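You operate a simulated robot arm through the tools that you are given. There is no shell and no other tool. Be economical: measure what you need, move in short steps, check, and stop when the job is done.

The job below is to be done with a simulated robot arm. You get a single attempt, and the scene is never put back.

TASK
Switch the warmer off, put both cups on the tray, wipe the splash.
Fine: wiped with the yellow sponge, sponge back where it lay; hardly a drop tipped out of the cups. Set down upright: small blue cup, small orange cup. What is to be rubbed or washed off counts as gone when no trace of it is left.
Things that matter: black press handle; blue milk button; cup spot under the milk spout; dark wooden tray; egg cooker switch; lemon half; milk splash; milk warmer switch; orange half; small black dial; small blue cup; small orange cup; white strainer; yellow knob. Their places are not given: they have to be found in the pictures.

It is judged by the outcome, as a careful person would: the job done as asked, and still so three seconds after it is handed in. It fails if anything else is knocked over, pushed out of place, dropped, spilled or broken.

THE ROBOT
A 7-joint arm with a two-finger parallel gripper, fixed in place. Base frame: the origin is at the foot of the arm, x ahead of it, y to its left, z up; the work surface is at about z = 0. Lengths are in mm, angles in rad, forces in N, time in s.
With the tool pointing down near the work surface it reaches from about 240 to 620 mm from the base axis. Its first joint turns from -1.152 to 1.152 rad. Payload 2.6 kg.
Tool frame: the origin (TCP) lies between the finger pads and is the grasp point; the fingertips stand 30 mm ahead of it; z points along the fingers, y is the line along which they close. Largest opening 94 mm; finger width 28, thickness 10; the body of the gripper, 50 by 96 mm, starts 55 mm behind the TCP.
Orientation is that of the tool frame in the base frame, as [roll, pitch, yaw] about the fixed x, y, z axes, in that order (R = Rz(yaw) Ry(pitch) Rx(roll)). With the fingers straight down and closing along the base's y, the tool's x points along the base's -x, its y along +y and its z along -z.

THE INTERFACE
- The arm moves only by the tool nudge_tool. Its argument "motion" is a list of rows, each a list of 6 numbers: the shift along the tool's x, y, z in units of 20 mm (1.0 is 20 mm), then the turn, a rotation vector about the tool's x, y, z in units of 4 degrees (1.0 is 4 degrees). In form: [[dx, dy, dz, rx, ry, rz], ...]. A call has 1 to 12 rows; each row shifts and turns the commanded pose from where the row before left it, along the tool's axes as they then stand. "fingers" is the gripper command, from -1 (shut) to 1 (fully open), values between in proportion, set as the call begins (left out, the last holds). A call with a number of a shift or a turn outside -1 to 1 is refused whole. Rows are played at 5 a second. More than 50 mm and 0.15 rad between two rows, or a gripper value outside its range, and nothing of the call is played. A pose out of reach is approached as far as the arm can. The call stops where the force on the tool passes 90 N (or 10 N more than at its start, if that is more) or the arm is blocked; 0.2 s more then pass. The fingers move at their own pace (about 72 mm/s each) and stop on an object; they squeeze with about 25 N. The grip force told is the motor's: it shows also when the fingers shut on nothing. Time passes only in rows, and 0.2 s behind the last, so rows that do not move let the fingers close. It gives the time, the measured TCP pose, the force on the tool (base axes), the opening and the grip force at its end, in the units of the frame above (readings bear some noise), with the torque about the TCP (base axes, N m) and any sound that the robot's microphone picked up.
- Cameras (640 x 400 px; columns grow to the right, rows downward): "scene" is fixed at [36.7, 437, 552.4]; the picture's right is [-0.75, -0.66, 0.00], its down [-0.46, 0.52, -0.72] and it looks along [0.47, -0.54, -0.69] (base axes); focal length 271 px, centre (320, 200). "wrist" rides on the gripper at [76, 14, -102] in the tool frame; the picture's right is [-0.18, 0.98, 0.00], its down [-0.75, -0.14, -0.64] and it looks along [-0.63, -0.12, 0.77] (tool axes); focal length 243 px, centre (320, 200).
- grab_frame(camera): a new picture of that camera. No time passes.
- measure_at(camera, pixels): for up to 12 pixels [column, row] of the newest picture of that camera ("zoom" is the newest enlarged one), the place [x, y, z] in the base frame of the surface seen there, good to about 2 mm. No time passes.
- inspect(camera, box): a new picture of the part [left, top, right, bottom] of that camera's present view, enlarged. No time passes.
- job_done(): hands the job in; it is judged then, once.

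Go step by step. Measure first, check grasps and placings, and put right what went wrong. The budget is 80 turns and 54 pictures, counting those below and the enlarged ones. Unless the task says otherwise, let go and move clear before handing in, and close with one line.

The tools are called after "Emit:" as name(argument=value, ...) on one line, values as JSON. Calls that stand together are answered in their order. nudge_tool: Moves the arm, as the interface text tells. Its arguments: {"type":"object","properties":{"motion":{"type":"array","items":{"type":"array","items":{"type":"number"}}},"fingers":{"type":"number"}},"required":["motion"]} The other tools are called the same way: grab_frame (camera) takes a picture; measure_at (camera, pixels) gives the place of the surface under pixels of a picture; inspect (camera, box) takes an enlarged picture of a part of a camera's view; job_done () hands the job in.

At the start:

```text
time_s: 0.0
tcp_pos: [371.7, 84.4, 334.1]
tcp_rot: [-3.141, 0.001, -3.141]
force: [0.4, 0.2, -0.2]
ft_torque: [0.01, 0.01, 0.0]
opening: 93.9
gripper_force: 0.0
```

scene: 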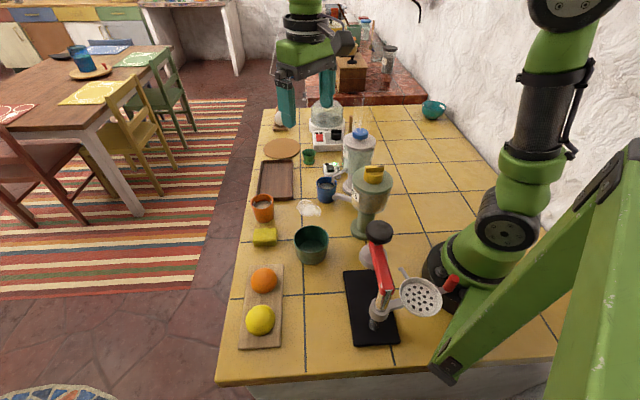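
wrist: 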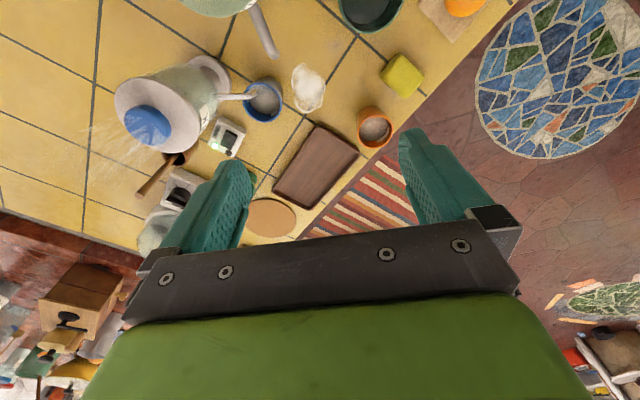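

The scene shows the orange cup near (262,207), blue cup (326,190), tray (277,180), sponge (264,236), splash (309,208), and dispensers/warmer around (340,150). I'll enlarge the views for detail.

Emit:
inspect(camera="scene", box=[240, 90, 400, 190])

Emit:
inspect(camera="scene", box=[240, 150, 400, 250])

Emit:
measure_at(camera="scene", pixels=[[262, 198], [262, 215], [326, 182], [264, 232], [309, 208], [262, 194], [294, 196], [265, 163], [292, 164], [277, 180], [328, 168], [338, 168]])

Emit:
inspect(camera="wrist", box=[100, 40, 420, 240])

```text
4.00 times, centred on (320, 140) of scene
```

zoom: 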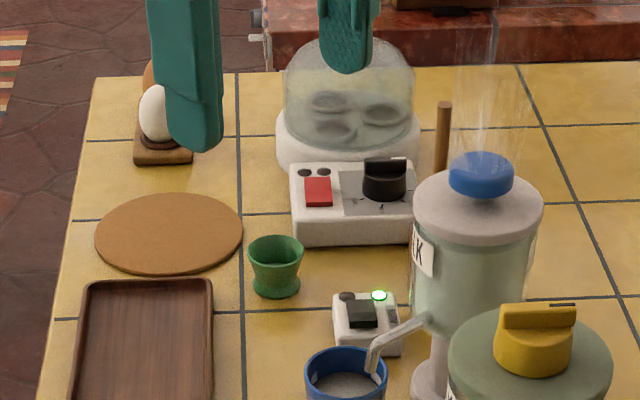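

```text
4.00 times, centred on (320, 200) of scene
```

zoom: 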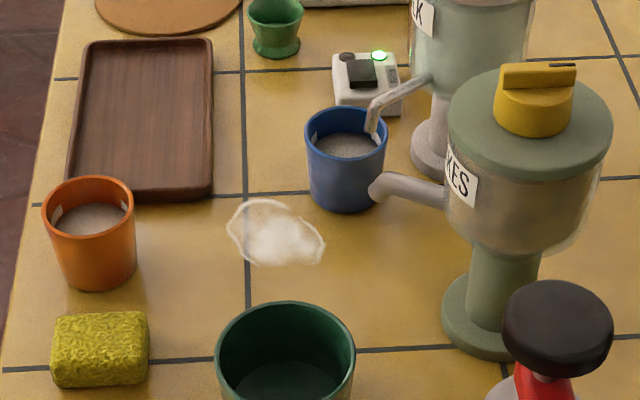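

```text
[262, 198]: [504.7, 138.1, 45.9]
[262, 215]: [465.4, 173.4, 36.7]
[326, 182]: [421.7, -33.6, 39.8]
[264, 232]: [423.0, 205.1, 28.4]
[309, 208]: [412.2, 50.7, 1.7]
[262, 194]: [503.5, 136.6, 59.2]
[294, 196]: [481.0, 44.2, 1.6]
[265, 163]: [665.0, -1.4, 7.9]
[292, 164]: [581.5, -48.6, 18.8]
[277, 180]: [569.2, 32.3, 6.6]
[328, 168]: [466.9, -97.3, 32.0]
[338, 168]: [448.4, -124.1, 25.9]
```

```text
2.00 times, centred on (260, 140) of wrist
```

zoom: 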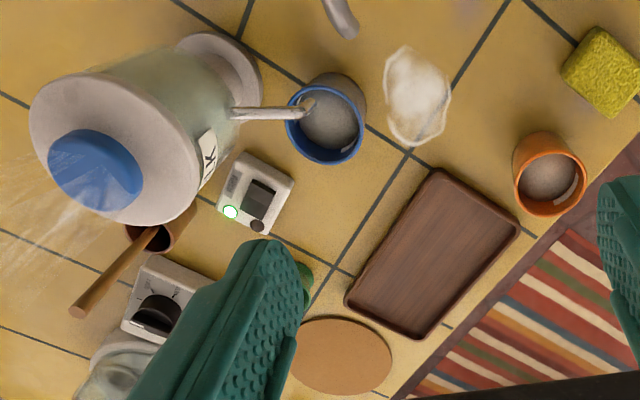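

The warmer is the small white box with the dark rocker and green light (zoom 262,195), and the milk spout hangs over the blue cup. I'll measure the details in this zoom.

Emit:
measure_at(camera="zoom", pixels=[[262, 188], [255, 210], [231, 212], [258, 226], [243, 156], [290, 176], [270, 238], [221, 208], [272, 192], [250, 202]])

Emit:
measure_at(camera="zoom", pixels=[[290, 128], [364, 116], [327, 84], [322, 163], [330, 120], [308, 104], [285, 114], [240, 115], [516, 185], [584, 188], [548, 158], [550, 214]])

Emit:
measure_at(camera="zoom", pixels=[[436, 172], [516, 226], [348, 300], [420, 335], [430, 255], [600, 30], [565, 70], [610, 112], [635, 90], [410, 50], [392, 130], [450, 105]])

```text
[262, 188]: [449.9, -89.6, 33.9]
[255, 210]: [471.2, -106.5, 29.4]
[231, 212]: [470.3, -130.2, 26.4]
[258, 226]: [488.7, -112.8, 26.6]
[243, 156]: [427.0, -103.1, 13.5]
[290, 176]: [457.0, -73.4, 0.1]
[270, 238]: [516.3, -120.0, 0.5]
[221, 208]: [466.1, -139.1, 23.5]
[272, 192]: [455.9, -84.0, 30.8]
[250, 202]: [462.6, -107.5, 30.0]
```

```text
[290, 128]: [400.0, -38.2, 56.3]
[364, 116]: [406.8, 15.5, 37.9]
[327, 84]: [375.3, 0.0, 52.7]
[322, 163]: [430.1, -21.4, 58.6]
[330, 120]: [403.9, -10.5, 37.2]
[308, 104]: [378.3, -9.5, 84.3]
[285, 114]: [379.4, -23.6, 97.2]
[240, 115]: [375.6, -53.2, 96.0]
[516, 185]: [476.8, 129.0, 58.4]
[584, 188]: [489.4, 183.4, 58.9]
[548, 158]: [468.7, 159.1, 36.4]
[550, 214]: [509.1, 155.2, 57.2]
```

```text
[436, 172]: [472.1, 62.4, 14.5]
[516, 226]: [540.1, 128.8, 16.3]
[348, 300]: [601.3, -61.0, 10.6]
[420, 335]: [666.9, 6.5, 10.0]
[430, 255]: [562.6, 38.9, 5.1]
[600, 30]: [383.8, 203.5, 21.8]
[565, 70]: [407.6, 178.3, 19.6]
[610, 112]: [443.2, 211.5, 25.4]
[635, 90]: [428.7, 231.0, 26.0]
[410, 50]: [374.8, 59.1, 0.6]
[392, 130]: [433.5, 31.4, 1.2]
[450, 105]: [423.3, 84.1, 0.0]
```

Now a closer look at the switch and at the spouts around the blue cup.

Emit:
inspect(camera="wrist", box=[190, 75, 286, 135])

Emit:
inspect(camera="scene", box=[304, 155, 384, 205])

Emit:
measure_at(camera="zoom", pixels=[[220, 105], [130, 270], [140, 225], [145, 195], [190, 165], [240, 140], [290, 270], [150, 305], [140, 275], [200, 290], [85, 330], [155, 230]])

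Emit:
measure_at(camera="zoom", pixels=[[115, 115], [90, 90], [120, 80], [85, 75], [150, 65], [90, 130], [150, 130], [265, 300], [300, 130], [270, 200], [160, 150], [20, 220]])

```text
6.67 times, centred on (238, 105) of wrist
```

zoom: 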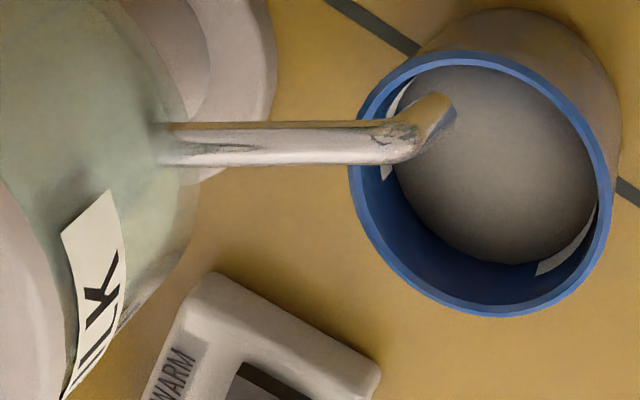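

```text
8.00 times, centred on (344, 180) of scene
```

zoom: 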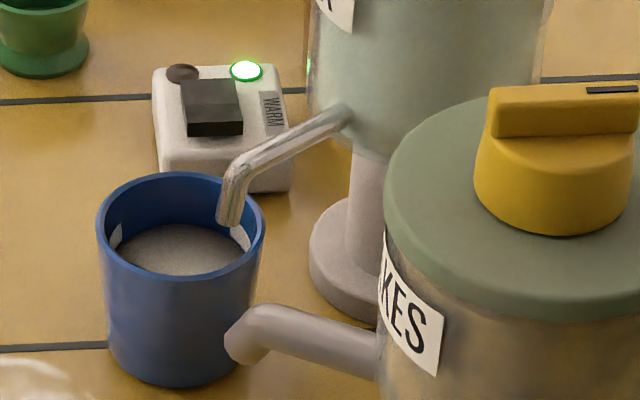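

```text
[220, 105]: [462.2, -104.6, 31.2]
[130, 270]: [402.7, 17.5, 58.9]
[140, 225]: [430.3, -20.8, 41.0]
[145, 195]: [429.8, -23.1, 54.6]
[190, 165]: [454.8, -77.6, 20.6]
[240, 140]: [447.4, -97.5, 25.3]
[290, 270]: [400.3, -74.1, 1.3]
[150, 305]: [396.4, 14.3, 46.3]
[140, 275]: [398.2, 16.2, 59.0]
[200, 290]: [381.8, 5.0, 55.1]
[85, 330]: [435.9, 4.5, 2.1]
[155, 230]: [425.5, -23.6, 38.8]
```

```text
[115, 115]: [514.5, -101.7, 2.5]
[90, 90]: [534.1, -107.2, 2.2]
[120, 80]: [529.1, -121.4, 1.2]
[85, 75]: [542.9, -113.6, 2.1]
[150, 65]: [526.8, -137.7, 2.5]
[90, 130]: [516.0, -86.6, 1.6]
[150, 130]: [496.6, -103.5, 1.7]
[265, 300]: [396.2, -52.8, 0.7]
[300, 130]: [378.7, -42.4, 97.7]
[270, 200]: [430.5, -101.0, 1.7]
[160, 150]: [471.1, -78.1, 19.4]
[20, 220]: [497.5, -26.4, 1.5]
```

Measuring the spouts and the rocker in this zoom.

Emit:
measure_at(camera="zoom", pixels=[[230, 215], [236, 165], [290, 138], [340, 112], [245, 330], [275, 315], [340, 350], [212, 128], [210, 100], [210, 85], [246, 70], [182, 73]])

Emit:
measure_at(camera="zoom", pixels=[[155, 72], [280, 70], [290, 185], [163, 165], [320, 250], [360, 300], [190, 115], [240, 115], [400, 150], [370, 60], [560, 100], [500, 290]])

```text
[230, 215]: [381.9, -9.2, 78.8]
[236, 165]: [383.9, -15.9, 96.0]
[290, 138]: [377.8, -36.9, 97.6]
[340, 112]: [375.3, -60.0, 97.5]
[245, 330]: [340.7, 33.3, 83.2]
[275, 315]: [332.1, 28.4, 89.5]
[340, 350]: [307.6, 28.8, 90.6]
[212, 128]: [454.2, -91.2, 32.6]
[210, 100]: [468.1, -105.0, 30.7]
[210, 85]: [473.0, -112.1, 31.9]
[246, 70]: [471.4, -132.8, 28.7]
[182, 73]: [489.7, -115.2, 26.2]
```

```text
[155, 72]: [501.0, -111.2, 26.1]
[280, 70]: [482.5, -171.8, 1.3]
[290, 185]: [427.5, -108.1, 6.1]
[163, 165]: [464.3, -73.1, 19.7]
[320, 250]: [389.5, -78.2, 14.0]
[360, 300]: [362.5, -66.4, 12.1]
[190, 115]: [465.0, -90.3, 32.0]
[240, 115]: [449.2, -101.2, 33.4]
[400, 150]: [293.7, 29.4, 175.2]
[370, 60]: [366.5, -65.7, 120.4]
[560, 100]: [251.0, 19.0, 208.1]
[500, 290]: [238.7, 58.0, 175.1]
```

The milk spout spans x≈375–384 and its tip is about 74 mm up; the flakes spout ends at x≈340; the rocker is near (452..473, -93..-112, z≈32). I'll tilt the hand outward by 30° to keep clear of the vessels, move across high up, then look closely.

Emit:
nudge_tool(motion=[[0, -1, 0, 0, 0.94, 0], [0, -1, 0, 0, 0.94, 0], [0, -1, 0, 0, 0.94, 0], [0, -1, 0, 0, 0.94, 0], [0, -1, 0, 0, 0.94, 0], [0, -1, 0, 0, 0.94, 0], [0, -1, 0, 0, 0.94, 0], [0, -1, 0, 0, 0.92, 0]], fingers=-1)

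Emit:
nudge_tool(motion=[[-0.95, 0, 0.39, 0, 0, 0], [-0.95, 0, 0.39, 0, 0, 0], [-0.95, 0, 0.39, 0, 0, 0], [-0.95, 0, 0.39, 0, 0, 0], [-0.95, 0, 0.39, 0, 0, 0], [-0.95, 0, 0.39, 0, 0, 0], [-0.95, 0, 0.39, 0, 0, 0]])

Emit:
grab_frame(camera="wrist")

```text
time_s: 1.8
tcp_pos: [371.0, -64.5, 332.5]
tcp_rot: [3.141, -0.493, -3.141]
force: [-0.3, -0.8, 0.6]
ft_torque: [0.0, -0.03, 0.0]
opening: 0.0
gripper_force: 25.4
out of reach, approached as far as the arm can: row 8
```

```text
time_s: 3.4
tcp_pos: [464.1, -63.4, 219.3]
tcp_rot: [-3.141, -0.524, 3.14]
force: [0.1, -0.1, -0.3]
ft_torque: [-0.01, -0.02, -0.01]
opening: 0.1
gripper_force: 25.4
```

```text
46 pictures are left
```

wrist: 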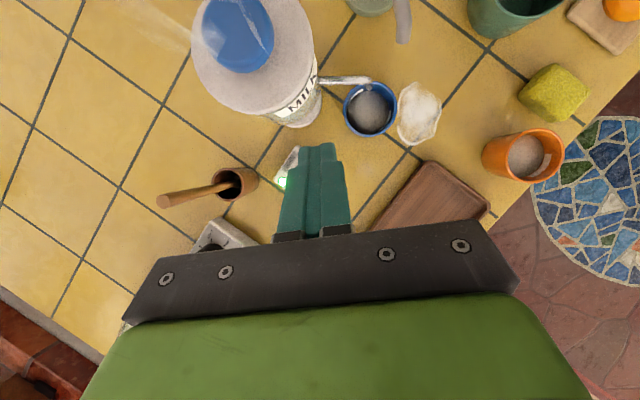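

The fingers hide the switch from the wrist camera, so I'll check the rocker closely from the scene camera.

Emit:
inspect(camera="scene", box=[318, 158, 350, 178])

```text
16.00 times, centred on (334, 168) of scene
```

zoom: 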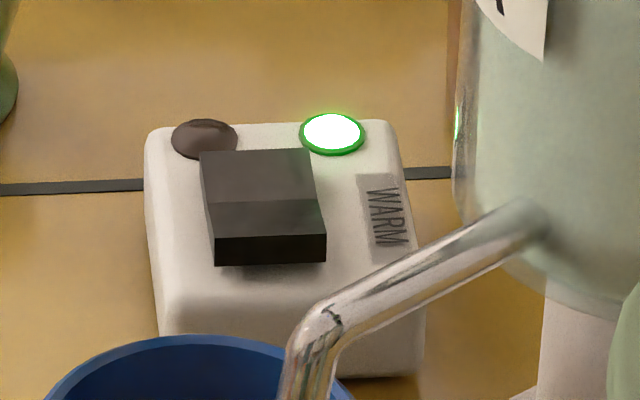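

The rocker has a seam at zoom row ~200; I'll measure heights along it to find the raised end.

Emit:
measure_at(camera="zoom", pixels=[[255, 156], [257, 170], [259, 185], [261, 198], [264, 205], [266, 218], [268, 230], [270, 260], [215, 190], [310, 190], [180, 240], [350, 240]])

```text
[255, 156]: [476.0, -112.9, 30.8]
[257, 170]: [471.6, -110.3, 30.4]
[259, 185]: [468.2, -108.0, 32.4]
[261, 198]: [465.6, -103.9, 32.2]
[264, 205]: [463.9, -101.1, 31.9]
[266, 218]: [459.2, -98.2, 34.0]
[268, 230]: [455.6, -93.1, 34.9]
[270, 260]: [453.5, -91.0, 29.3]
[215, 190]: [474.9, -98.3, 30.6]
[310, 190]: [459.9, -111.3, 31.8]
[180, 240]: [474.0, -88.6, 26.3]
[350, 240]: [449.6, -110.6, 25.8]
```

The near end (456,-94, z 35) is raised, so that is the one to press. I'll check how near the stick in its pot and the cooker are to the hand's path.

Emit:
measure_at(camera="wrist", pixels=[[165, 202], [200, 193], [235, 182], [252, 178], [210, 235], [235, 240], [200, 250], [285, 75], [310, 100], [240, 30], [310, 50]])

Emit:
nudge_tool(motion=[[0, -0.53, 0, 0, 0, 0], [0, -0.53, 0, 0, 0, 0], [0, -0.52, 0, 0, 0, 0], [-0.55, 0, 0.95, 0, 0, 0], [-0.55, 0, 0.95, 0, 0, 0]])

```text
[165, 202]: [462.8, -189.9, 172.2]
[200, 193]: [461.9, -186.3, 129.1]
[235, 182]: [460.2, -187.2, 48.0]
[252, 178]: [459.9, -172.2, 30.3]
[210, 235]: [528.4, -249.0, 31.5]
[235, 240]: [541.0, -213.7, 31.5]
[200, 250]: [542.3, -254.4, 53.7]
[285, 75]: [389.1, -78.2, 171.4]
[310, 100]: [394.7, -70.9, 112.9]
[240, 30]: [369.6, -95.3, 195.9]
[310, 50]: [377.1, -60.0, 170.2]
```

```text
time_s: 4.6
tcp_pos: [463.6, -97.8, 176.4]
tcp_rot: [3.141, -0.523, -3.142]
force: [0.7, -0.3, 0.2]
ft_torque: [-0.01, 0.0, 0.01]
opening: 0.0
gripper_force: 24.6
```

Clear: the stick is at y≈-187, the vessel edge at x≈405. Descending to just above the rocker.

Emit:
nudge_tool(motion=[[-0.48, 0.03, 0.92, 0, 0, 0], [-0.48, 0.03, 0.92, 0, 0, 0], [-0.48, 0.03, 0.92, 0, 0, 0], [-0.48, 0.03, 0.92, 0, 0, 0], [-0.48, 0.03, 0.92, 0, 0, 0]])

Emit:
inspect(camera="scene", box=[304, 135, 384, 185])

```text
time_s: 5.8
tcp_pos: [456.6, -94.5, 72.0]
tcp_rot: [-3.141, -0.523, 3.141]
force: [-0.2, -0.5, -0.1]
ft_torque: [-0.03, 0.0, -0.01]
opening: 0.0
gripper_force: 24.7
```

```text
8.00 times, centred on (344, 160) of scene
```

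zoom: 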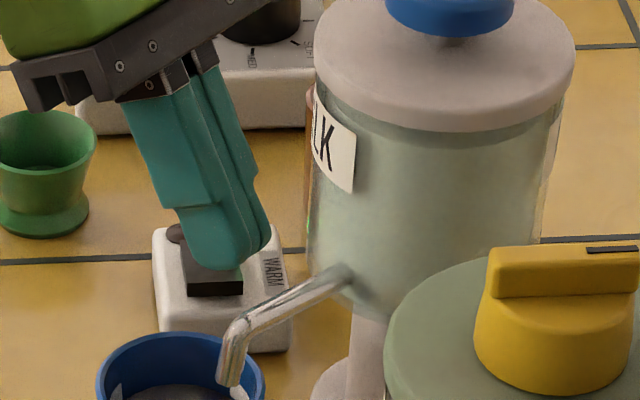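

The tips are right above the near end of the rocker. Pressing down in small steps.

Emit:
nudge_tool(motion=[[-0.16, 0, 0.08, 0, 0, 0], [-0.075, 0, 0.13, 0, 0, 0], [-0.075, 0, 0.13, 0, 0, 0], [-0.05, 0, 0.087, 0, 0, 0]])

Emit:
inspect(camera="scene", box=[304, 135, 384, 185])

```text
time_s: 6.8
tcp_pos: [459.0, -94.2, 63.6]
tcp_rot: [-3.139, -0.52, 3.136]
force: [-14.3, 1.1, 26.7]
ft_torque: [-0.15, 0.6, 0.06]
opening: 0.0
gripper_force: 25.1
```

```text
8.00 times, centred on (344, 160) of scene
```

zoom: 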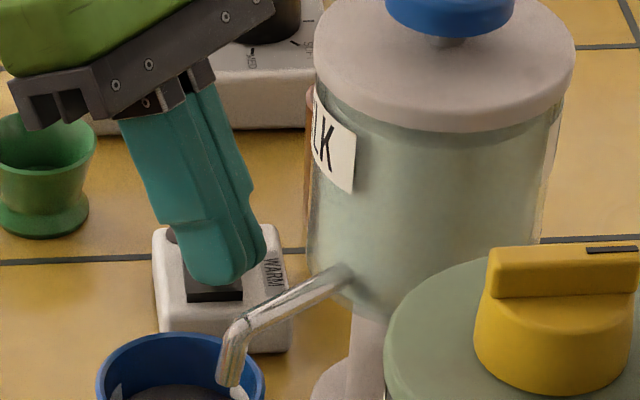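

A 27 N push was felt; I'll lift straight up and look at the light.

Emit:
nudge_tool(motion=[[0.15, 0, -0.26, 0, 0, 0], [0.5, 0, -0.87, 0, 0, 0], [0.5, 0, -0.87, 0, 0, 0], [0.5, 0, -0.87, 0, 0, 0]])

Emit:
inspect(camera="scene", box=[318, 158, 350, 178])

Emit:
measure_at(camera="zoom", pixels=[[255, 156], [257, 170], [259, 185], [266, 218], [268, 230], [180, 240], [350, 240], [330, 133]])

```text
time_s: 7.8
tcp_pos: [459.0, -93.2, 127.1]
tcp_rot: [-3.141, -0.524, -3.141]
force: [-0.5, -0.3, -0.3]
ft_torque: [0.0, -0.02, 0.0]
opening: 0.3
gripper_force: 25.3
```

```text
16.00 times, centred on (334, 168) of scene
```

zoom: 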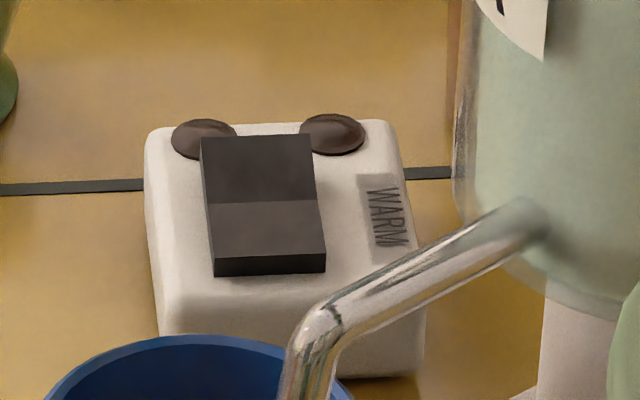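

```text
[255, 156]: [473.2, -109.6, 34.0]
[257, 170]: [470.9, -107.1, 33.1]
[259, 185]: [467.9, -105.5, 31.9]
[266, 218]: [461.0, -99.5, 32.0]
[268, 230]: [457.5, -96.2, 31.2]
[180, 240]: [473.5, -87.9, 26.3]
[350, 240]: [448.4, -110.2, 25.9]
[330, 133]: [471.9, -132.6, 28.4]
```

The light is out and the rocker has tipped over; the box did not move. Now the blue cup, centred at about (405,-10): open to ~76 mm and line up for a slanted approach.

Emit:
nudge_tool(motion=[[0, 0.83, -0.1, 0, 0, 0], [0, 0.83, -0.1, 0, 0, 0], [0, 0.83, -0.1, 0, 0, 0], [0, 0.83, -0.1, 0, 0, 0], [0, 0.83, -0.1, 0, 0, 0]], fingers=0.62)

Emit:
grab_frame(camera="wrist")

```text
time_s: 9.0
tcp_pos: [465.7, -11.6, 135.9]
tcp_rot: [3.141, -0.524, 3.139]
force: [-0.7, -0.3, 0.4]
ft_torque: [-0.01, 0.03, 0.01]
opening: 75.9
gripper_force: 0.0
```

```text
41 pictures are left
```

wrist: 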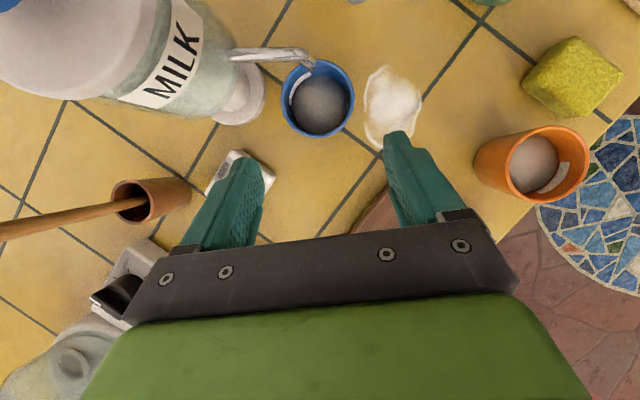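

Cup seen at (318,97), between the finger lines. I'll re-measure its rim and the spout from this nearer view.

Emit:
measure_at(camera="wrist", pixels=[[284, 100], [351, 100], [318, 134], [300, 128], [338, 128], [345, 115], [290, 115], [309, 64], [300, 60], [240, 55], [318, 100], [350, 85]])

```text
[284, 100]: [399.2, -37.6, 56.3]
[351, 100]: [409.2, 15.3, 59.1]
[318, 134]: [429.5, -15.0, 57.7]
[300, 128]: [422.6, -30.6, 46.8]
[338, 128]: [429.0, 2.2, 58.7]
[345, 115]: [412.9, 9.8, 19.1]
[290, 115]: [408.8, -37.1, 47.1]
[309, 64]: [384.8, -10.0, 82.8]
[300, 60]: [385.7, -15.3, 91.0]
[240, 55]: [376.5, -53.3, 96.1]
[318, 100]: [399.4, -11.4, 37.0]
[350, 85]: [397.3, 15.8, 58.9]
```

Fit gives centre (404,-10.5), radius ~27; spout is x ≤ 387. Going in along the slanted axis.

Emit:
nudge_tool(motion=[[0.32, 0.05, 0, 0, 0, 0], [0, 0, 0.93, 0, 0, 0], [0, 0, 0.93, 0, 0, 0], [0, 0, 0.93, 0, 0, 0], [0, 0, 0.93, 0, 0, 0], [0, 0, 0.93, 0, 0, 0]])

Emit:
grab_frame(camera="wrist")

Emit:
inspect(camera="scene", box=[264, 135, 392, 215])

```text
time_s: 10.4
tcp_pos: [414.4, -10.3, 59.1]
tcp_rot: [-3.14, -0.522, 3.141]
force: [-1.0, 0.0, 0.4]
ft_torque: [0.03, -0.01, -0.02]
opening: 76.4
gripper_force: 0.0
```

```text
40 pictures are left
```

wrist: 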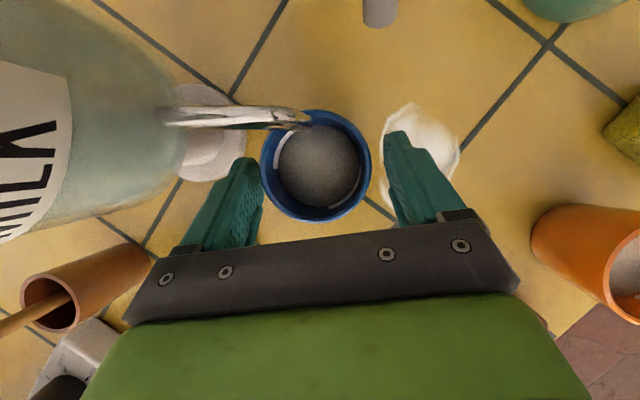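

```text
5.00 times, centred on (328, 175) of scene
```

zoom: 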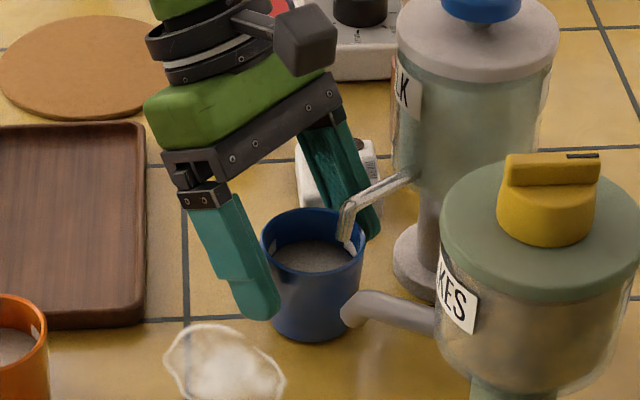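

Fingers straddle the cup cleanly. One more step in, then close.

Emit:
nudge_tool(motion=[[0, 0, 0.5, 0, 0, 0], [0, 0, 0.48, 0, 0, 0]])

Emit:
nudge_tool(motion=[[0, 0, 0, 0, 0, 0], [0, 0, 0, 0, 0, 0], [0, 0, 0, 0, 0, 0]], fingers=-1)

Emit:
grab_frame(camera="wrist")

```text
time_s: 11.0
tcp_pos: [402.0, -11.3, 42.2]
tcp_rot: [3.141, -0.525, 3.141]
force: [0.5, 0.5, 0.7]
ft_torque: [0.01, 0.0, -0.01]
opening: 75.9
gripper_force: 0.0
```

```text
time_s: 11.8
tcp_pos: [402.4, -10.2, 42.0]
tcp_rot: [-3.142, -0.523, 3.141]
force: [-0.4, -0.2, -2.2]
ft_torque: [-0.01, -0.05, 0.02]
opening: 60.7
gripper_force: 25.0
```

```text
38 pictures are left
```

wrist: 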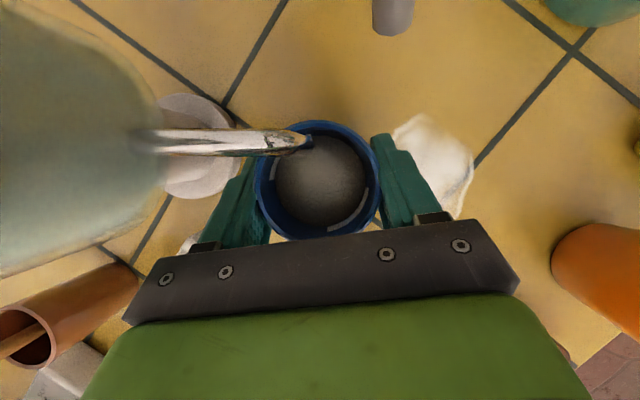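

Grip is firm (60.7 mm, 25 N). Lift 6 mm (rim stays below the spout tip at ~75), then slide the cup out along +x gently.

Emit:
nudge_tool(motion=[[0.075, 0, -0.13, 0, 0, 0], [0.075, 0, -0.13, 0, 0, 0], [-0.1, 0, -0.06, 0, 0, 0], [-0.25, 0, -0.144, 0, 0, 0], [-0.35, 0, -0.2, 0, 0, 0], [-0.43, 0, -0.25, 0, 0, 0], [-0.43, 0, -0.25, 0, 0, 0], [-0.43, 0, -0.25, 0, 0, 0], [-0.35, 0, -0.2, 0, 0, 0], [-0.25, 0, -0.144, 0, 0, 0], [-0.1, 0, -0.06, 0, 0, 0], [0, 0, 0, 0, 0, 0]])

Emit:
grab_frame(camera="scene")

```text
time_s: 14.4
tcp_pos: [464.9, -9.2, 47.4]
tcp_rot: [-3.141, -0.523, 3.141]
force: [-0.1, -0.1, -2.2]
ft_torque: [-0.01, -0.01, 0.0]
opening: 60.5
gripper_force: 25.2
```

```text
37 pictures are left
```

scene: 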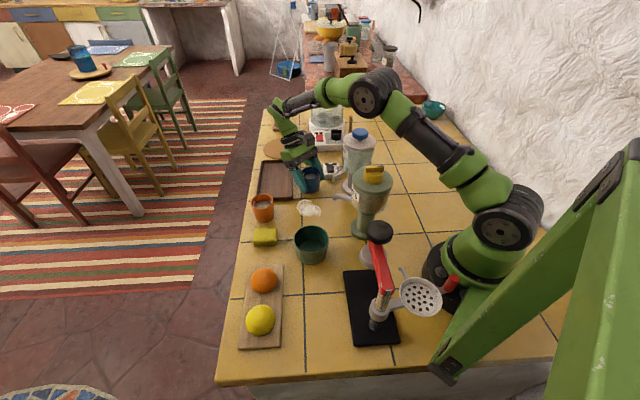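

The cup is out from under the spout. I'll set it down here at (465,-9) on the free table, release and regrasp it vertically, since the tilted wrist won't reach the tray.

Emit:
nudge_tool(motion=[[-0.05, 0, 0.087, 0, 0, 0], [-0.05, 0, 0.087, 0, 0, 0], [-0.035, 0, 0.06, 0, 0, 0], [0, 0, 0, 0, 0, 0]])

Emit:
inspect(camera="scene", box=[264, 135, 392, 215])

```text
time_s: 15.4
tcp_pos: [464.9, -10.6, 42.2]
tcp_rot: [-3.141, -0.525, 3.14]
force: [0.4, 0.0, -0.9]
ft_torque: [-0.03, 0.04, 0.02]
opening: 60.4
gripper_force: 25.8
```

```text
5.00 times, centred on (328, 175) of scene
```

zoom: 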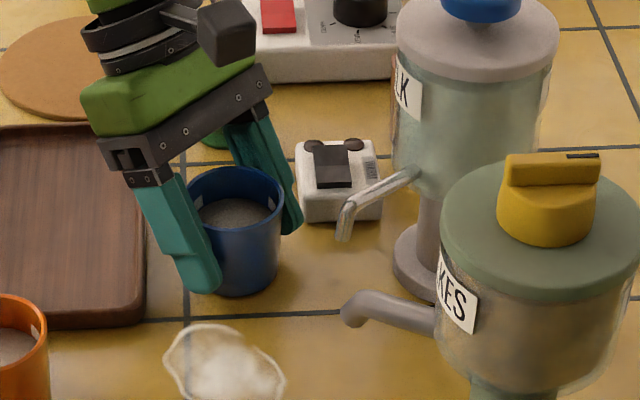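

Contact with the table has begun (load dropped). Open slowly and back out along the tool axis.

Emit:
nudge_tool(motion=[[-0.012, 0, 0.022, 0, 0, 0], [0, 0, 0, 0, 0, 0]])

Emit:
nudge_tool(motion=[[0, 0, 0, 0, 0, 0], [0, 0, 0, 0, 0, 0], [0, 0, -0.5, 0, 0, 0], [0, 0, -0.9, 0, 0, 0], [0, 0, -0.9, 0, 0, 0], [0, 0, -0.9, 0, 0, 0], [0, 0, -0.9, 0, 0, 0], [0, 0, -0.9, 0, 0, 0]], fingers=0.62)

Emit:
inspect(camera="scene", box=[240, 125, 400, 225])

```text
time_s: 16.0
tcp_pos: [464.5, -10.6, 41.5]
tcp_rot: [3.141, -0.522, -3.142]
force: [-0.8, -0.4, 7.0]
ft_torque: [0.17, 0.07, -0.02]
opening: 60.3
gripper_force: 25.5
```

```text
time_s: 17.8
tcp_pos: [513.3, -10.6, 129.2]
tcp_rot: [3.14, -0.521, -3.14]
force: [-0.2, -0.2, -0.1]
ft_torque: [-0.01, 0.03, 0.01]
opening: 76.2
gripper_force: 0.1
```

```text
4.00 times, centred on (320, 175) of scene
```

zoom: 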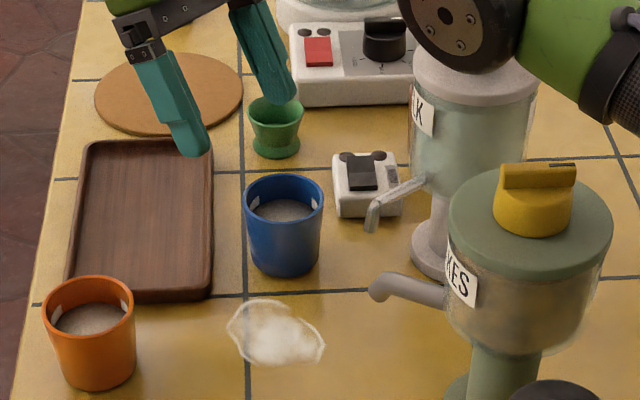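

The blue cup stands upright and free at about (465,-10). Rising and straightening the hand.

Emit:
nudge_tool(motion=[[0.5, 0, -0.87, 0, 0, 0], [0.5, 0, -0.87, 0, 0, 0], [0.5, 0, -0.87, 0, 0, 0], [0, 0, 0, 0, -0.94, 0], [0, 0, 0, 0, -0.94, 0], [0, 0, 0, 0, -0.94, 0], [0, 0, 0, 0, -0.94, 0], [0, 0, 0, 0, -0.94, 0], [0, 0, 0, 0, -0.94, 0], [0, 0, 0, 0, -0.94, 0], [0, 0, 0, 0, -0.92, 0]])

Emit:
grab_frame(camera="wrist")

```text
time_s: 20.2
tcp_pos: [504.7, -10.4, 164.5]
tcp_rot: [-3.141, -0.001, -3.141]
force: [-0.3, -0.2, -0.2]
ft_torque: [-0.02, 0.02, 0.01]
opening: 76.0
gripper_force: 0.0
out of reach, approached as far as the arm can: row 1, 2, 3
```

```text
34 pictures are left
```

wrist: 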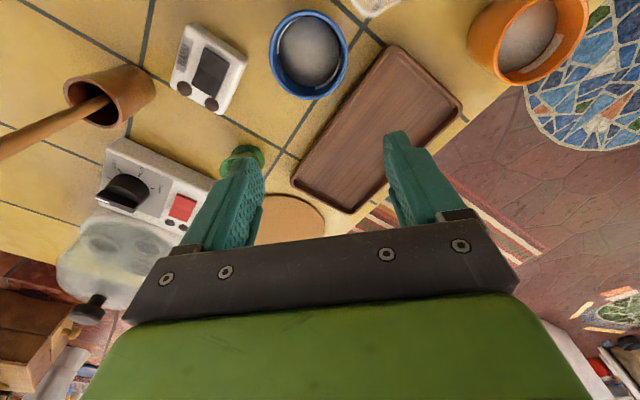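

Hand is vertical. Re-measuring the blue cup's rim at (308,55), tray corners and orange cup from here.

Emit:
measure_at(camera="wrist", pixels=[[272, 55], [346, 55], [310, 97], [285, 90], [335, 88], [309, 12], [392, 47], [461, 110], [293, 190], [350, 210], [380, 130], [345, 170]])

Emit:
measure_at(camera="wrist", pixels=[[500, 75], [545, 78], [585, 40], [588, 15], [480, 60], [525, 35], [240, 160], [228, 160], [258, 160]])

```text
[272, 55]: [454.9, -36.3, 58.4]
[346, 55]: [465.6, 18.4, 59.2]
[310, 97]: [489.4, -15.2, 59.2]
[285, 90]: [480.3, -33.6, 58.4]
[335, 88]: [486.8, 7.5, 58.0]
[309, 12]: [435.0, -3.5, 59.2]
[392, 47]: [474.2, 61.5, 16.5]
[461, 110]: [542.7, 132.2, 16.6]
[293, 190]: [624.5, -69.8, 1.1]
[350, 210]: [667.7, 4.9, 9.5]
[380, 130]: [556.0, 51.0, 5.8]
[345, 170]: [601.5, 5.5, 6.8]
```

```text
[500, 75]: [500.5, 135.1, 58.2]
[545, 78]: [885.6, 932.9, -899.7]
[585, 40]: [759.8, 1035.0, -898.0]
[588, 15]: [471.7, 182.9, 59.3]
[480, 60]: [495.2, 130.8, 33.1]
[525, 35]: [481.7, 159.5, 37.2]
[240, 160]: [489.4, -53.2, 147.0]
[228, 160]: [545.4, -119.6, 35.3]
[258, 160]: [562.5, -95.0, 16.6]
```

Blue cup centre ≈ (462.5,-9), rim z 59; tray floor z ≈ 6, rim 16.5. Moving over the cup and descending to grasp at z ≈ 46.

Emit:
nudge_tool(motion=[[0.7, 0.05, 0, 0, 0, 0], [0.7, 0, 0, 0, 0, 0], [0.7, 0, 0, 0, 0, 0], [0, 0, 0.9, 0, 0, 0], [0, 0, 0.9, 0, 0, 0], [0, 0, 0.9, 0, 0, 0]])

Emit:
grab_frame(camera="wrist")

```text
time_s: 21.6
tcp_pos: [462.7, -9.0, 109.9]
tcp_rot: [3.141, -0.001, -3.14]
force: [-1.3, -0.1, -0.7]
ft_torque: [-0.01, 0.0, 0.02]
opening: 75.9
gripper_force: 0.1
```

```text
33 pictures are left
```

wrist: 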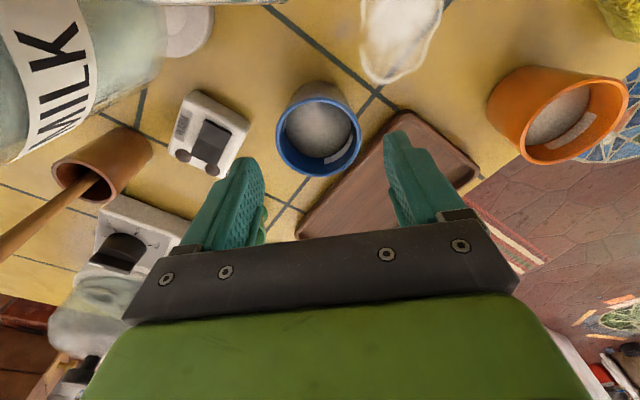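

Aligned above the cup. Descend 64 mm and close.

Emit:
nudge_tool(motion=[[0, 0, 0.8, 0, 0, 0], [0, 0, 0.8, 0, 0, 0], [0, 0, 0.8, 0, 0, 0], [0, 0, 0.8, 0, 0, 0]])

Emit:
nudge_tool(motion=[[0, 0, 0, 0, 0, 0], [0, 0, 0, 0, 0, 0], [0, 0, 0, 0, 0, 0]], fingers=-1)

Emit:
nudge_tool(motion=[[0, 0, -0.2, 0, 0, 0], [0, 0, -0.4, 0, 0, 0], [0, 0, -0.6, 0, 0, 0], [0, 0, -0.6, 0, 0, 0], [0, 0, -0.4, 0, 0, 0], [0, 0, -0.2, 0, 0, 0]])

Emit:
grab_frame(camera="wrist")

```text
time_s: 22.6
tcp_pos: [459.7, -8.2, 46.4]
tcp_rot: [-3.14, 0.001, 3.141]
force: [0.3, 0.1, -0.8]
ft_torque: [0.0, -0.01, -0.02]
opening: 76.1
gripper_force: 0.1
```

```text
time_s: 23.4
tcp_pos: [460.5, -9.7, 45.5]
tcp_rot: [3.141, -0.001, -3.141]
force: [-0.2, 0.0, 0.6]
ft_torque: [0.01, 0.0, -0.02]
opening: 60.2
gripper_force: 25.1
```

```text
time_s: 24.8
tcp_pos: [462.2, -7.6, 95.9]
tcp_rot: [-3.14, 0.002, -3.141]
force: [-0.1, -0.2, -2.3]
ft_torque: [0.0, 0.01, 0.0]
opening: 60.1
gripper_force: 24.9
```

```text
32 pictures are left
```

wrist: 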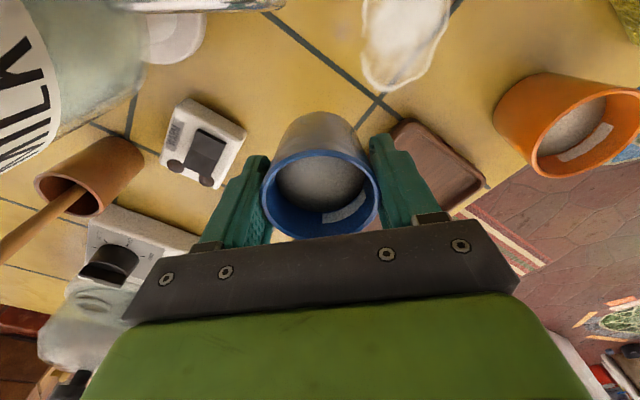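

Held (load −2.3 N). Carry smoothly to (591,13) above the far half of the tray.

Emit:
nudge_tool(motion=[[-0.3, 0.1, 0, 0, 0, 0], [-0.55, 0.1, 0, 0, 0, 0], [-0.75, 0.1, 0, 0, 0, 0], [-0.75, 0.12, 0, 0, 0, 0], [-0.75, 0.12, 0, 0, 0, 0], [-0.75, 0.12, 0, 0, 0, 0], [-0.75, 0.12, 0, 0, 0, 0], [-0.75, 0.12, 0, 0, 0, 0], [-0.55, 0.1, 0, 0, 0, 0], [-0.35, 0.05, 0, 0, 0, 0], [-0.2, 0, 0, 0, 0, 0], [0, 0, 0, 0, 0, 0]])

Emit:
grab_frame(camera="wrist")

Emit:
inspect(camera="scene", box=[224, 115, 352, 195])

```text
time_s: 27.4
tcp_pos: [591.3, 12.5, 96.6]
tcp_rot: [3.14, 0.001, -3.141]
force: [-0.2, -0.4, -1.9]
ft_torque: [0.01, 0.0, 0.0]
opening: 59.9
gripper_force: 25.1
```

```text
31 pictures are left
```

wrist: 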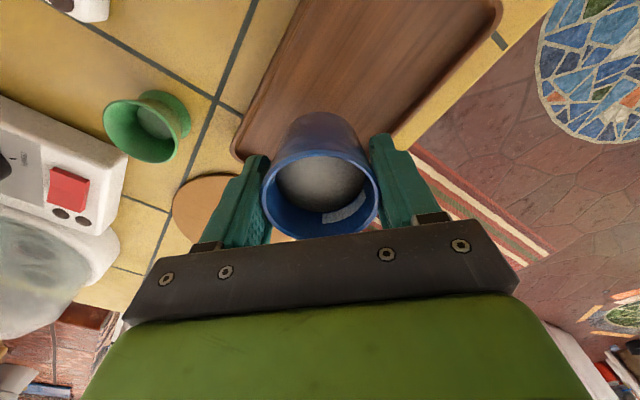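

```text
5.00 times, centred on (288, 155) of scene
```

zoom: 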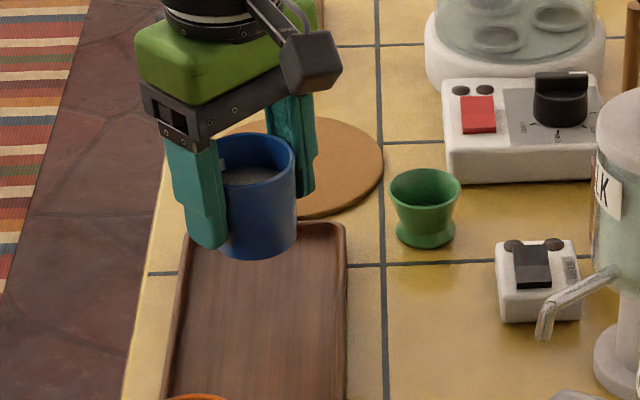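

The cup is over the tray, well inside it (fits between the rims). Lower 41 mm, then feel for the floor.

Emit:
nudge_tool(motion=[[0, 0, 0.3, 0, 0, 0], [0, 0, 0.5, 0, 0, 0], [0, 0, 0.5, 0, 0, 0], [0, 0, 0.4, 0, 0, 0], [0, 0, 0.25, 0, 0, 0], [0, 0, 0.15, 0, 0, 0]])

Emit:
nudge_tool(motion=[[0, 0, 0.05, 0, 0, 0], [0, 0, 0.05, 0, 0, 0]])

```text
time_s: 28.8
tcp_pos: [589.3, 10.6, 53.1]
tcp_rot: [3.141, -0.001, 3.141]
force: [0.0, -0.3, -1.6]
ft_torque: [-0.02, 0.0, -0.01]
opening: 60.1
gripper_force: 24.5
```

```text
time_s: 29.4
tcp_pos: [590.9, 11.2, 51.5]
tcp_rot: [-3.141, 0.001, -3.141]
force: [-1.2, 0.5, 1.1]
ft_torque: [0.0, -0.01, -0.01]
opening: 59.8
gripper_force: 25.2
```

Contact felt (force now +1.1 N). Release and rise.

Emit:
nudge_tool(motion=[[0, 0, 0.015, 0, 0, 0], [0, 0, 0, 0, 0, 0], [0, 0, 0, 0, 0, 0]], fingers=0.53)

Emit:
nudge_tool(motion=[[0, 0, -0.4, 0, 0, 0], [0, 0, -0.8, 0, 0, 0], [0, 0, -0.9, 0, 0, 0], [0, 0, -0.9, 0, 0, 0], [0, 0, -0.9, 0, 0, 0]])

Emit:
inspect(camera="scene", box=[224, 135, 352, 215])

Emit:
grab_frame(camera="wrist")

```text
time_s: 30.2
tcp_pos: [592.3, 11.8, 51.9]
tcp_rot: [3.141, 0.001, -3.14]
force: [0.0, 0.1, 0.3]
ft_torque: [-0.01, -0.01, 0.01]
opening: 72.1
gripper_force: 0.1
```

```text
time_s: 31.4
tcp_pos: [592.3, 12.5, 128.2]
tcp_rot: [-3.141, -0.001, 3.141]
force: [-0.8, -0.4, -0.4]
ft_torque: [0.02, 0.01, 0.01]
opening: 72.0
gripper_force: 0.1
```

```text
5.00 times, centred on (288, 175) of scene
```

zoom: 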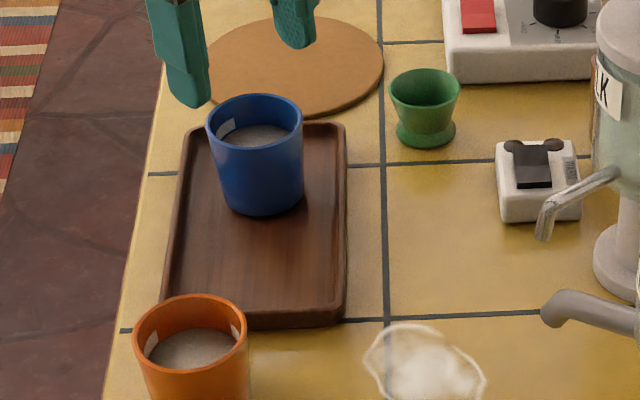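

```text
28 pictures are left
```

wrist: 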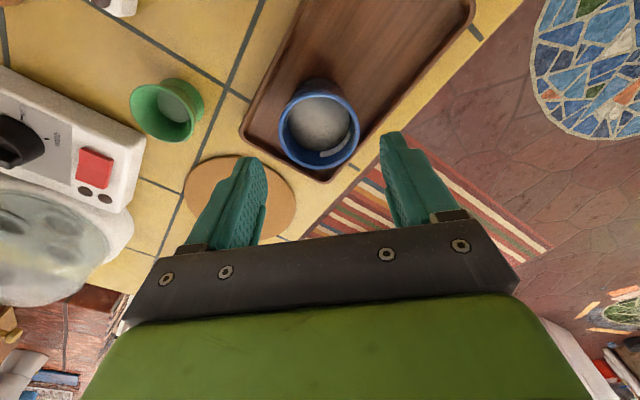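

Blue cup is upright on the tray. Now over the orange cup, centre ≈ (484,156.5).

Emit:
nudge_tool(motion=[[0.675, 0.9, 0, 0, 0, 0], [0.675, 0.9, 0, 0, 0, 0], [0.675, 0.9, 0, 0, 0, 0], [0.675, 0.9, 0, 0, 0, 0], [0.675, 0.9, 0, 0, 0, 0], [0.675, 0.9, 0, 0, 0, 0], [0.675, 0.9, 0, 0, 0, 0], [0.675, 0.9, 0, 0, 0, 0]], fingers=0.62)

Emit:
grab_frame(camera="wrist")

```text
time_s: 33.2
tcp_pos: [483.7, 156.2, 129.5]
tcp_rot: [3.142, 0.002, 3.141]
force: [0.0, -0.8, 0.7]
ft_torque: [0.02, 0.0, -0.01]
opening: 75.9
gripper_force: 0.0
```

```text
27 pictures are left
```

wrist: 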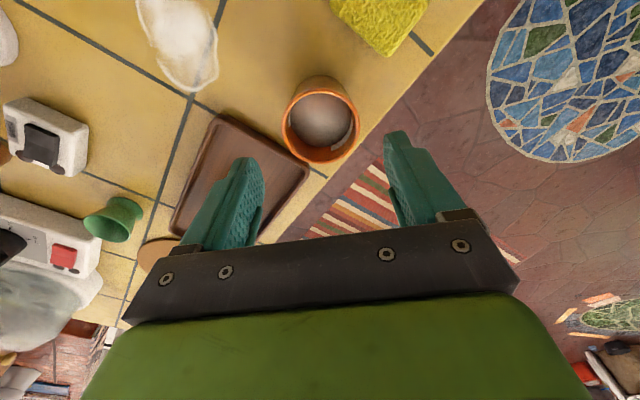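

Aligned like the blue one. Descend to z ≈ 46 and grip, then lift.

Emit:
nudge_tool(motion=[[0, 0, 0.9, 0, 0, 0], [0, 0, 0.9, 0, 0, 0], [0, 0, 0.9, 0, 0, 0], [0, 0, 0.8, 0, 0, 0], [0, 0, 0.65, 0, 0, 0]])

Emit:
nudge_tool(motion=[[0, 0, 0, 0, 0, 0], [0, 0, 0, 0, 0, 0], [0, 0, 0, 0, 0, 0]], fingers=-1)

Emit:
nudge_tool(motion=[[0, 0, -0.2, 0, 0, 0], [0, 0, -0.4, 0, 0, 0], [0, 0, -0.6, 0, 0, 0], [0, 0, -0.6, 0, 0, 0], [0, 0, -0.4, 0, 0, 0], [0, 0, -0.2, 0, 0, 0]])

Emit:
grab_frame(camera="wrist")

```text
time_s: 34.4
tcp_pos: [483.9, 153.2, 45.7]
tcp_rot: [3.141, -0.001, 3.14]
force: [-0.4, 0.2, -0.4]
ft_torque: [-0.01, 0.02, 0.0]
opening: 76.2
gripper_force: 0.0
```

```text
time_s: 35.2
tcp_pos: [481.8, 153.0, 47.0]
tcp_rot: [3.141, 0.001, 3.141]
force: [-0.3, 0.3, -0.6]
ft_torque: [0.02, 0.02, 0.01]
opening: 62.4
gripper_force: 24.6
```

```text
time_s: 36.6
tcp_pos: [481.8, 155.1, 95.1]
tcp_rot: [-3.14, 0.0, 3.141]
force: [0.5, -0.4, -1.7]
ft_torque: [0.04, -0.02, -0.01]
opening: 62.5
gripper_force: 25.0
```

```text
26 pictures are left
```

wrist: 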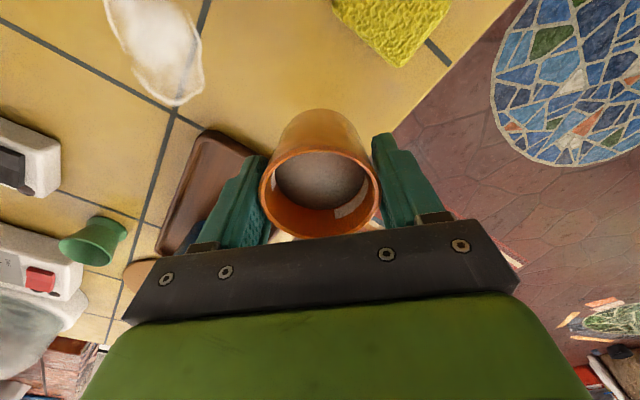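

Held (62.5 mm). Carry to (540,63), the near half of the tray.

Emit:
nudge_tool(motion=[[-0.12, -0.2, 0, 0, 0, 0], [-0.25, -0.4, 0, 0, 0, 0], [-0.38, -0.6, 0, 0, 0, 0], [-0.4, -0.65, 0, 0, 0, 0], [-0.4, -0.65, 0, 0, 0, 0], [-0.4, -0.65, 0, 0, 0, 0], [-0.38, -0.6, 0, 0, 0, 0], [-0.3, -0.45, 0, 0, 0, 0], [-0.17, -0.25, 0, 0, 0, 0], [-0.1, -0.15, 0, 0, 0, 0], [0, 0, 0, 0, 0, 0]])

Emit:
grab_frame(camera="wrist")

Emit:
inspect(camera="scene", box=[224, 125, 352, 205])

```text
time_s: 39.0
tcp_pos: [540.6, 63.7, 93.7]
tcp_rot: [-3.141, 0.0, 3.142]
force: [0.0, 0.2, -2.0]
ft_torque: [0.01, 0.03, 0.02]
opening: 62.3
gripper_force: 24.6
```

```text
25 pictures are left
```

wrist: 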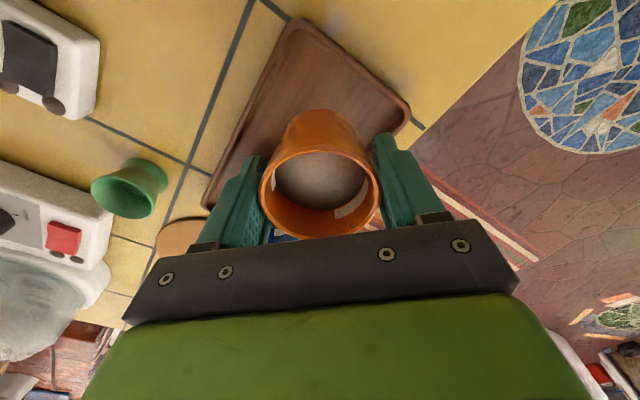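

```text
5.00 times, centred on (288, 165) of scene
```

zoom: 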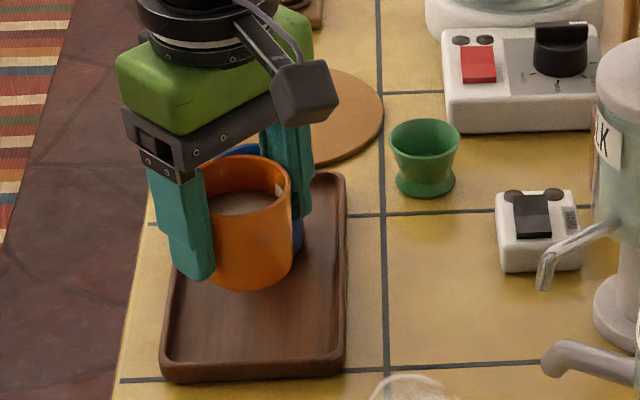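

Plenty of room toward the near end, so I'll shift ~6 mm that way and lower.

Emit:
nudge_tool(motion=[[0.12, 0.12, 0.2, 0, 0, 0], [0.13, 0.13, 0.4, 0, 0, 0], [0, 0, 0.5, 0, 0, 0], [0, 0, 0.45, 0, 0, 0], [0, 0, 0.3, 0, 0, 0], [0, 0, 0.15, 0, 0, 0]])

Emit:
nudge_tool(motion=[[0, 0, 0.05, 0, 0, 0], [0, 0, 0, 0, 0, 0]])

```text
time_s: 40.4
tcp_pos: [536.1, 67.1, 52.4]
tcp_rot: [3.14, 0.001, 3.141]
force: [-0.3, 0.4, -2.2]
ft_torque: [0.01, -0.03, 0.06]
opening: 62.4
gripper_force: 25.3
```

```text
time_s: 41.0
tcp_pos: [534.6, 67.8, 51.6]
tcp_rot: [-3.14, 0.002, 3.142]
force: [-1.5, -1.4, 2.5]
ft_torque: [-0.12, 0.12, -0.05]
opening: 62.3
gripper_force: 24.9
```

Contact reached (+2.5 N). Release and rise.

Emit:
nudge_tool(motion=[[0, 0, 0, 0, 0, 0], [0, 0, 0, 0, 0, 0], [0, 0, 0, 0, 0, 0]], fingers=0.57)

Emit:
nudge_tool(motion=[[0, 0, -0.4, 0, 0, 0], [0, 0, -0.8, 0, 0, 0], [0, 0, -0.9, 0, 0, 0], [0, 0, -0.9, 0, 0, 0], [0, 0, -0.9, 0, 0, 0]])

Emit:
inspect(camera="scene", box=[224, 145, 384, 245])

Emit:
measure_at(camera="zoom", pixels=[[118, 340], [210, 340], [120, 372], [208, 372], [118, 400], [206, 396], [165, 345], [165, 365], [165, 385]])

```text
time_s: 41.8
tcp_pos: [535.4, 67.9, 51.7]
tcp_rot: [-3.141, 0.0, -3.14]
force: [0.4, 0.0, 0.2]
ft_torque: [0.05, 0.0, 0.01]
opening: 73.6
gripper_force: 0.2
```

```text
time_s: 43.0
tcp_pos: [537.6, 68.6, 132.9]
tcp_rot: [-3.14, 0.002, 3.142]
force: [0.0, -1.3, -0.3]
ft_torque: [-0.01, -0.01, 0.07]
opening: 73.4
gripper_force: 0.1
```

```text
4.00 times, centred on (304, 195) of scene
```

zoom: 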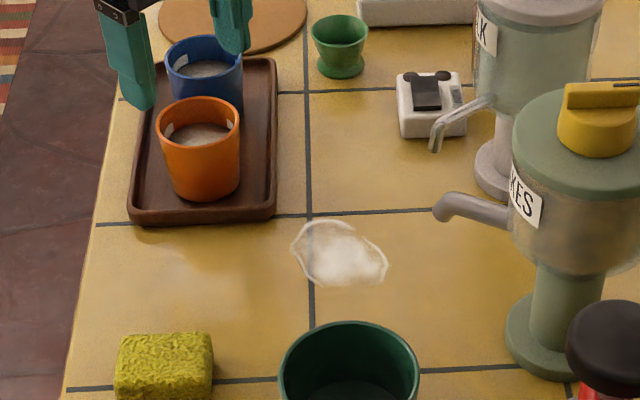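

```text
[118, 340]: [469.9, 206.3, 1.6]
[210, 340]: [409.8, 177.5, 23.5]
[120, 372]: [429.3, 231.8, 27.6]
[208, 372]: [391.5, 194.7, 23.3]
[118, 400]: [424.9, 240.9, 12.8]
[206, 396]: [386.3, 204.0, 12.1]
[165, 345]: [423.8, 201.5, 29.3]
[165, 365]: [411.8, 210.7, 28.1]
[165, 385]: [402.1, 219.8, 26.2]
```

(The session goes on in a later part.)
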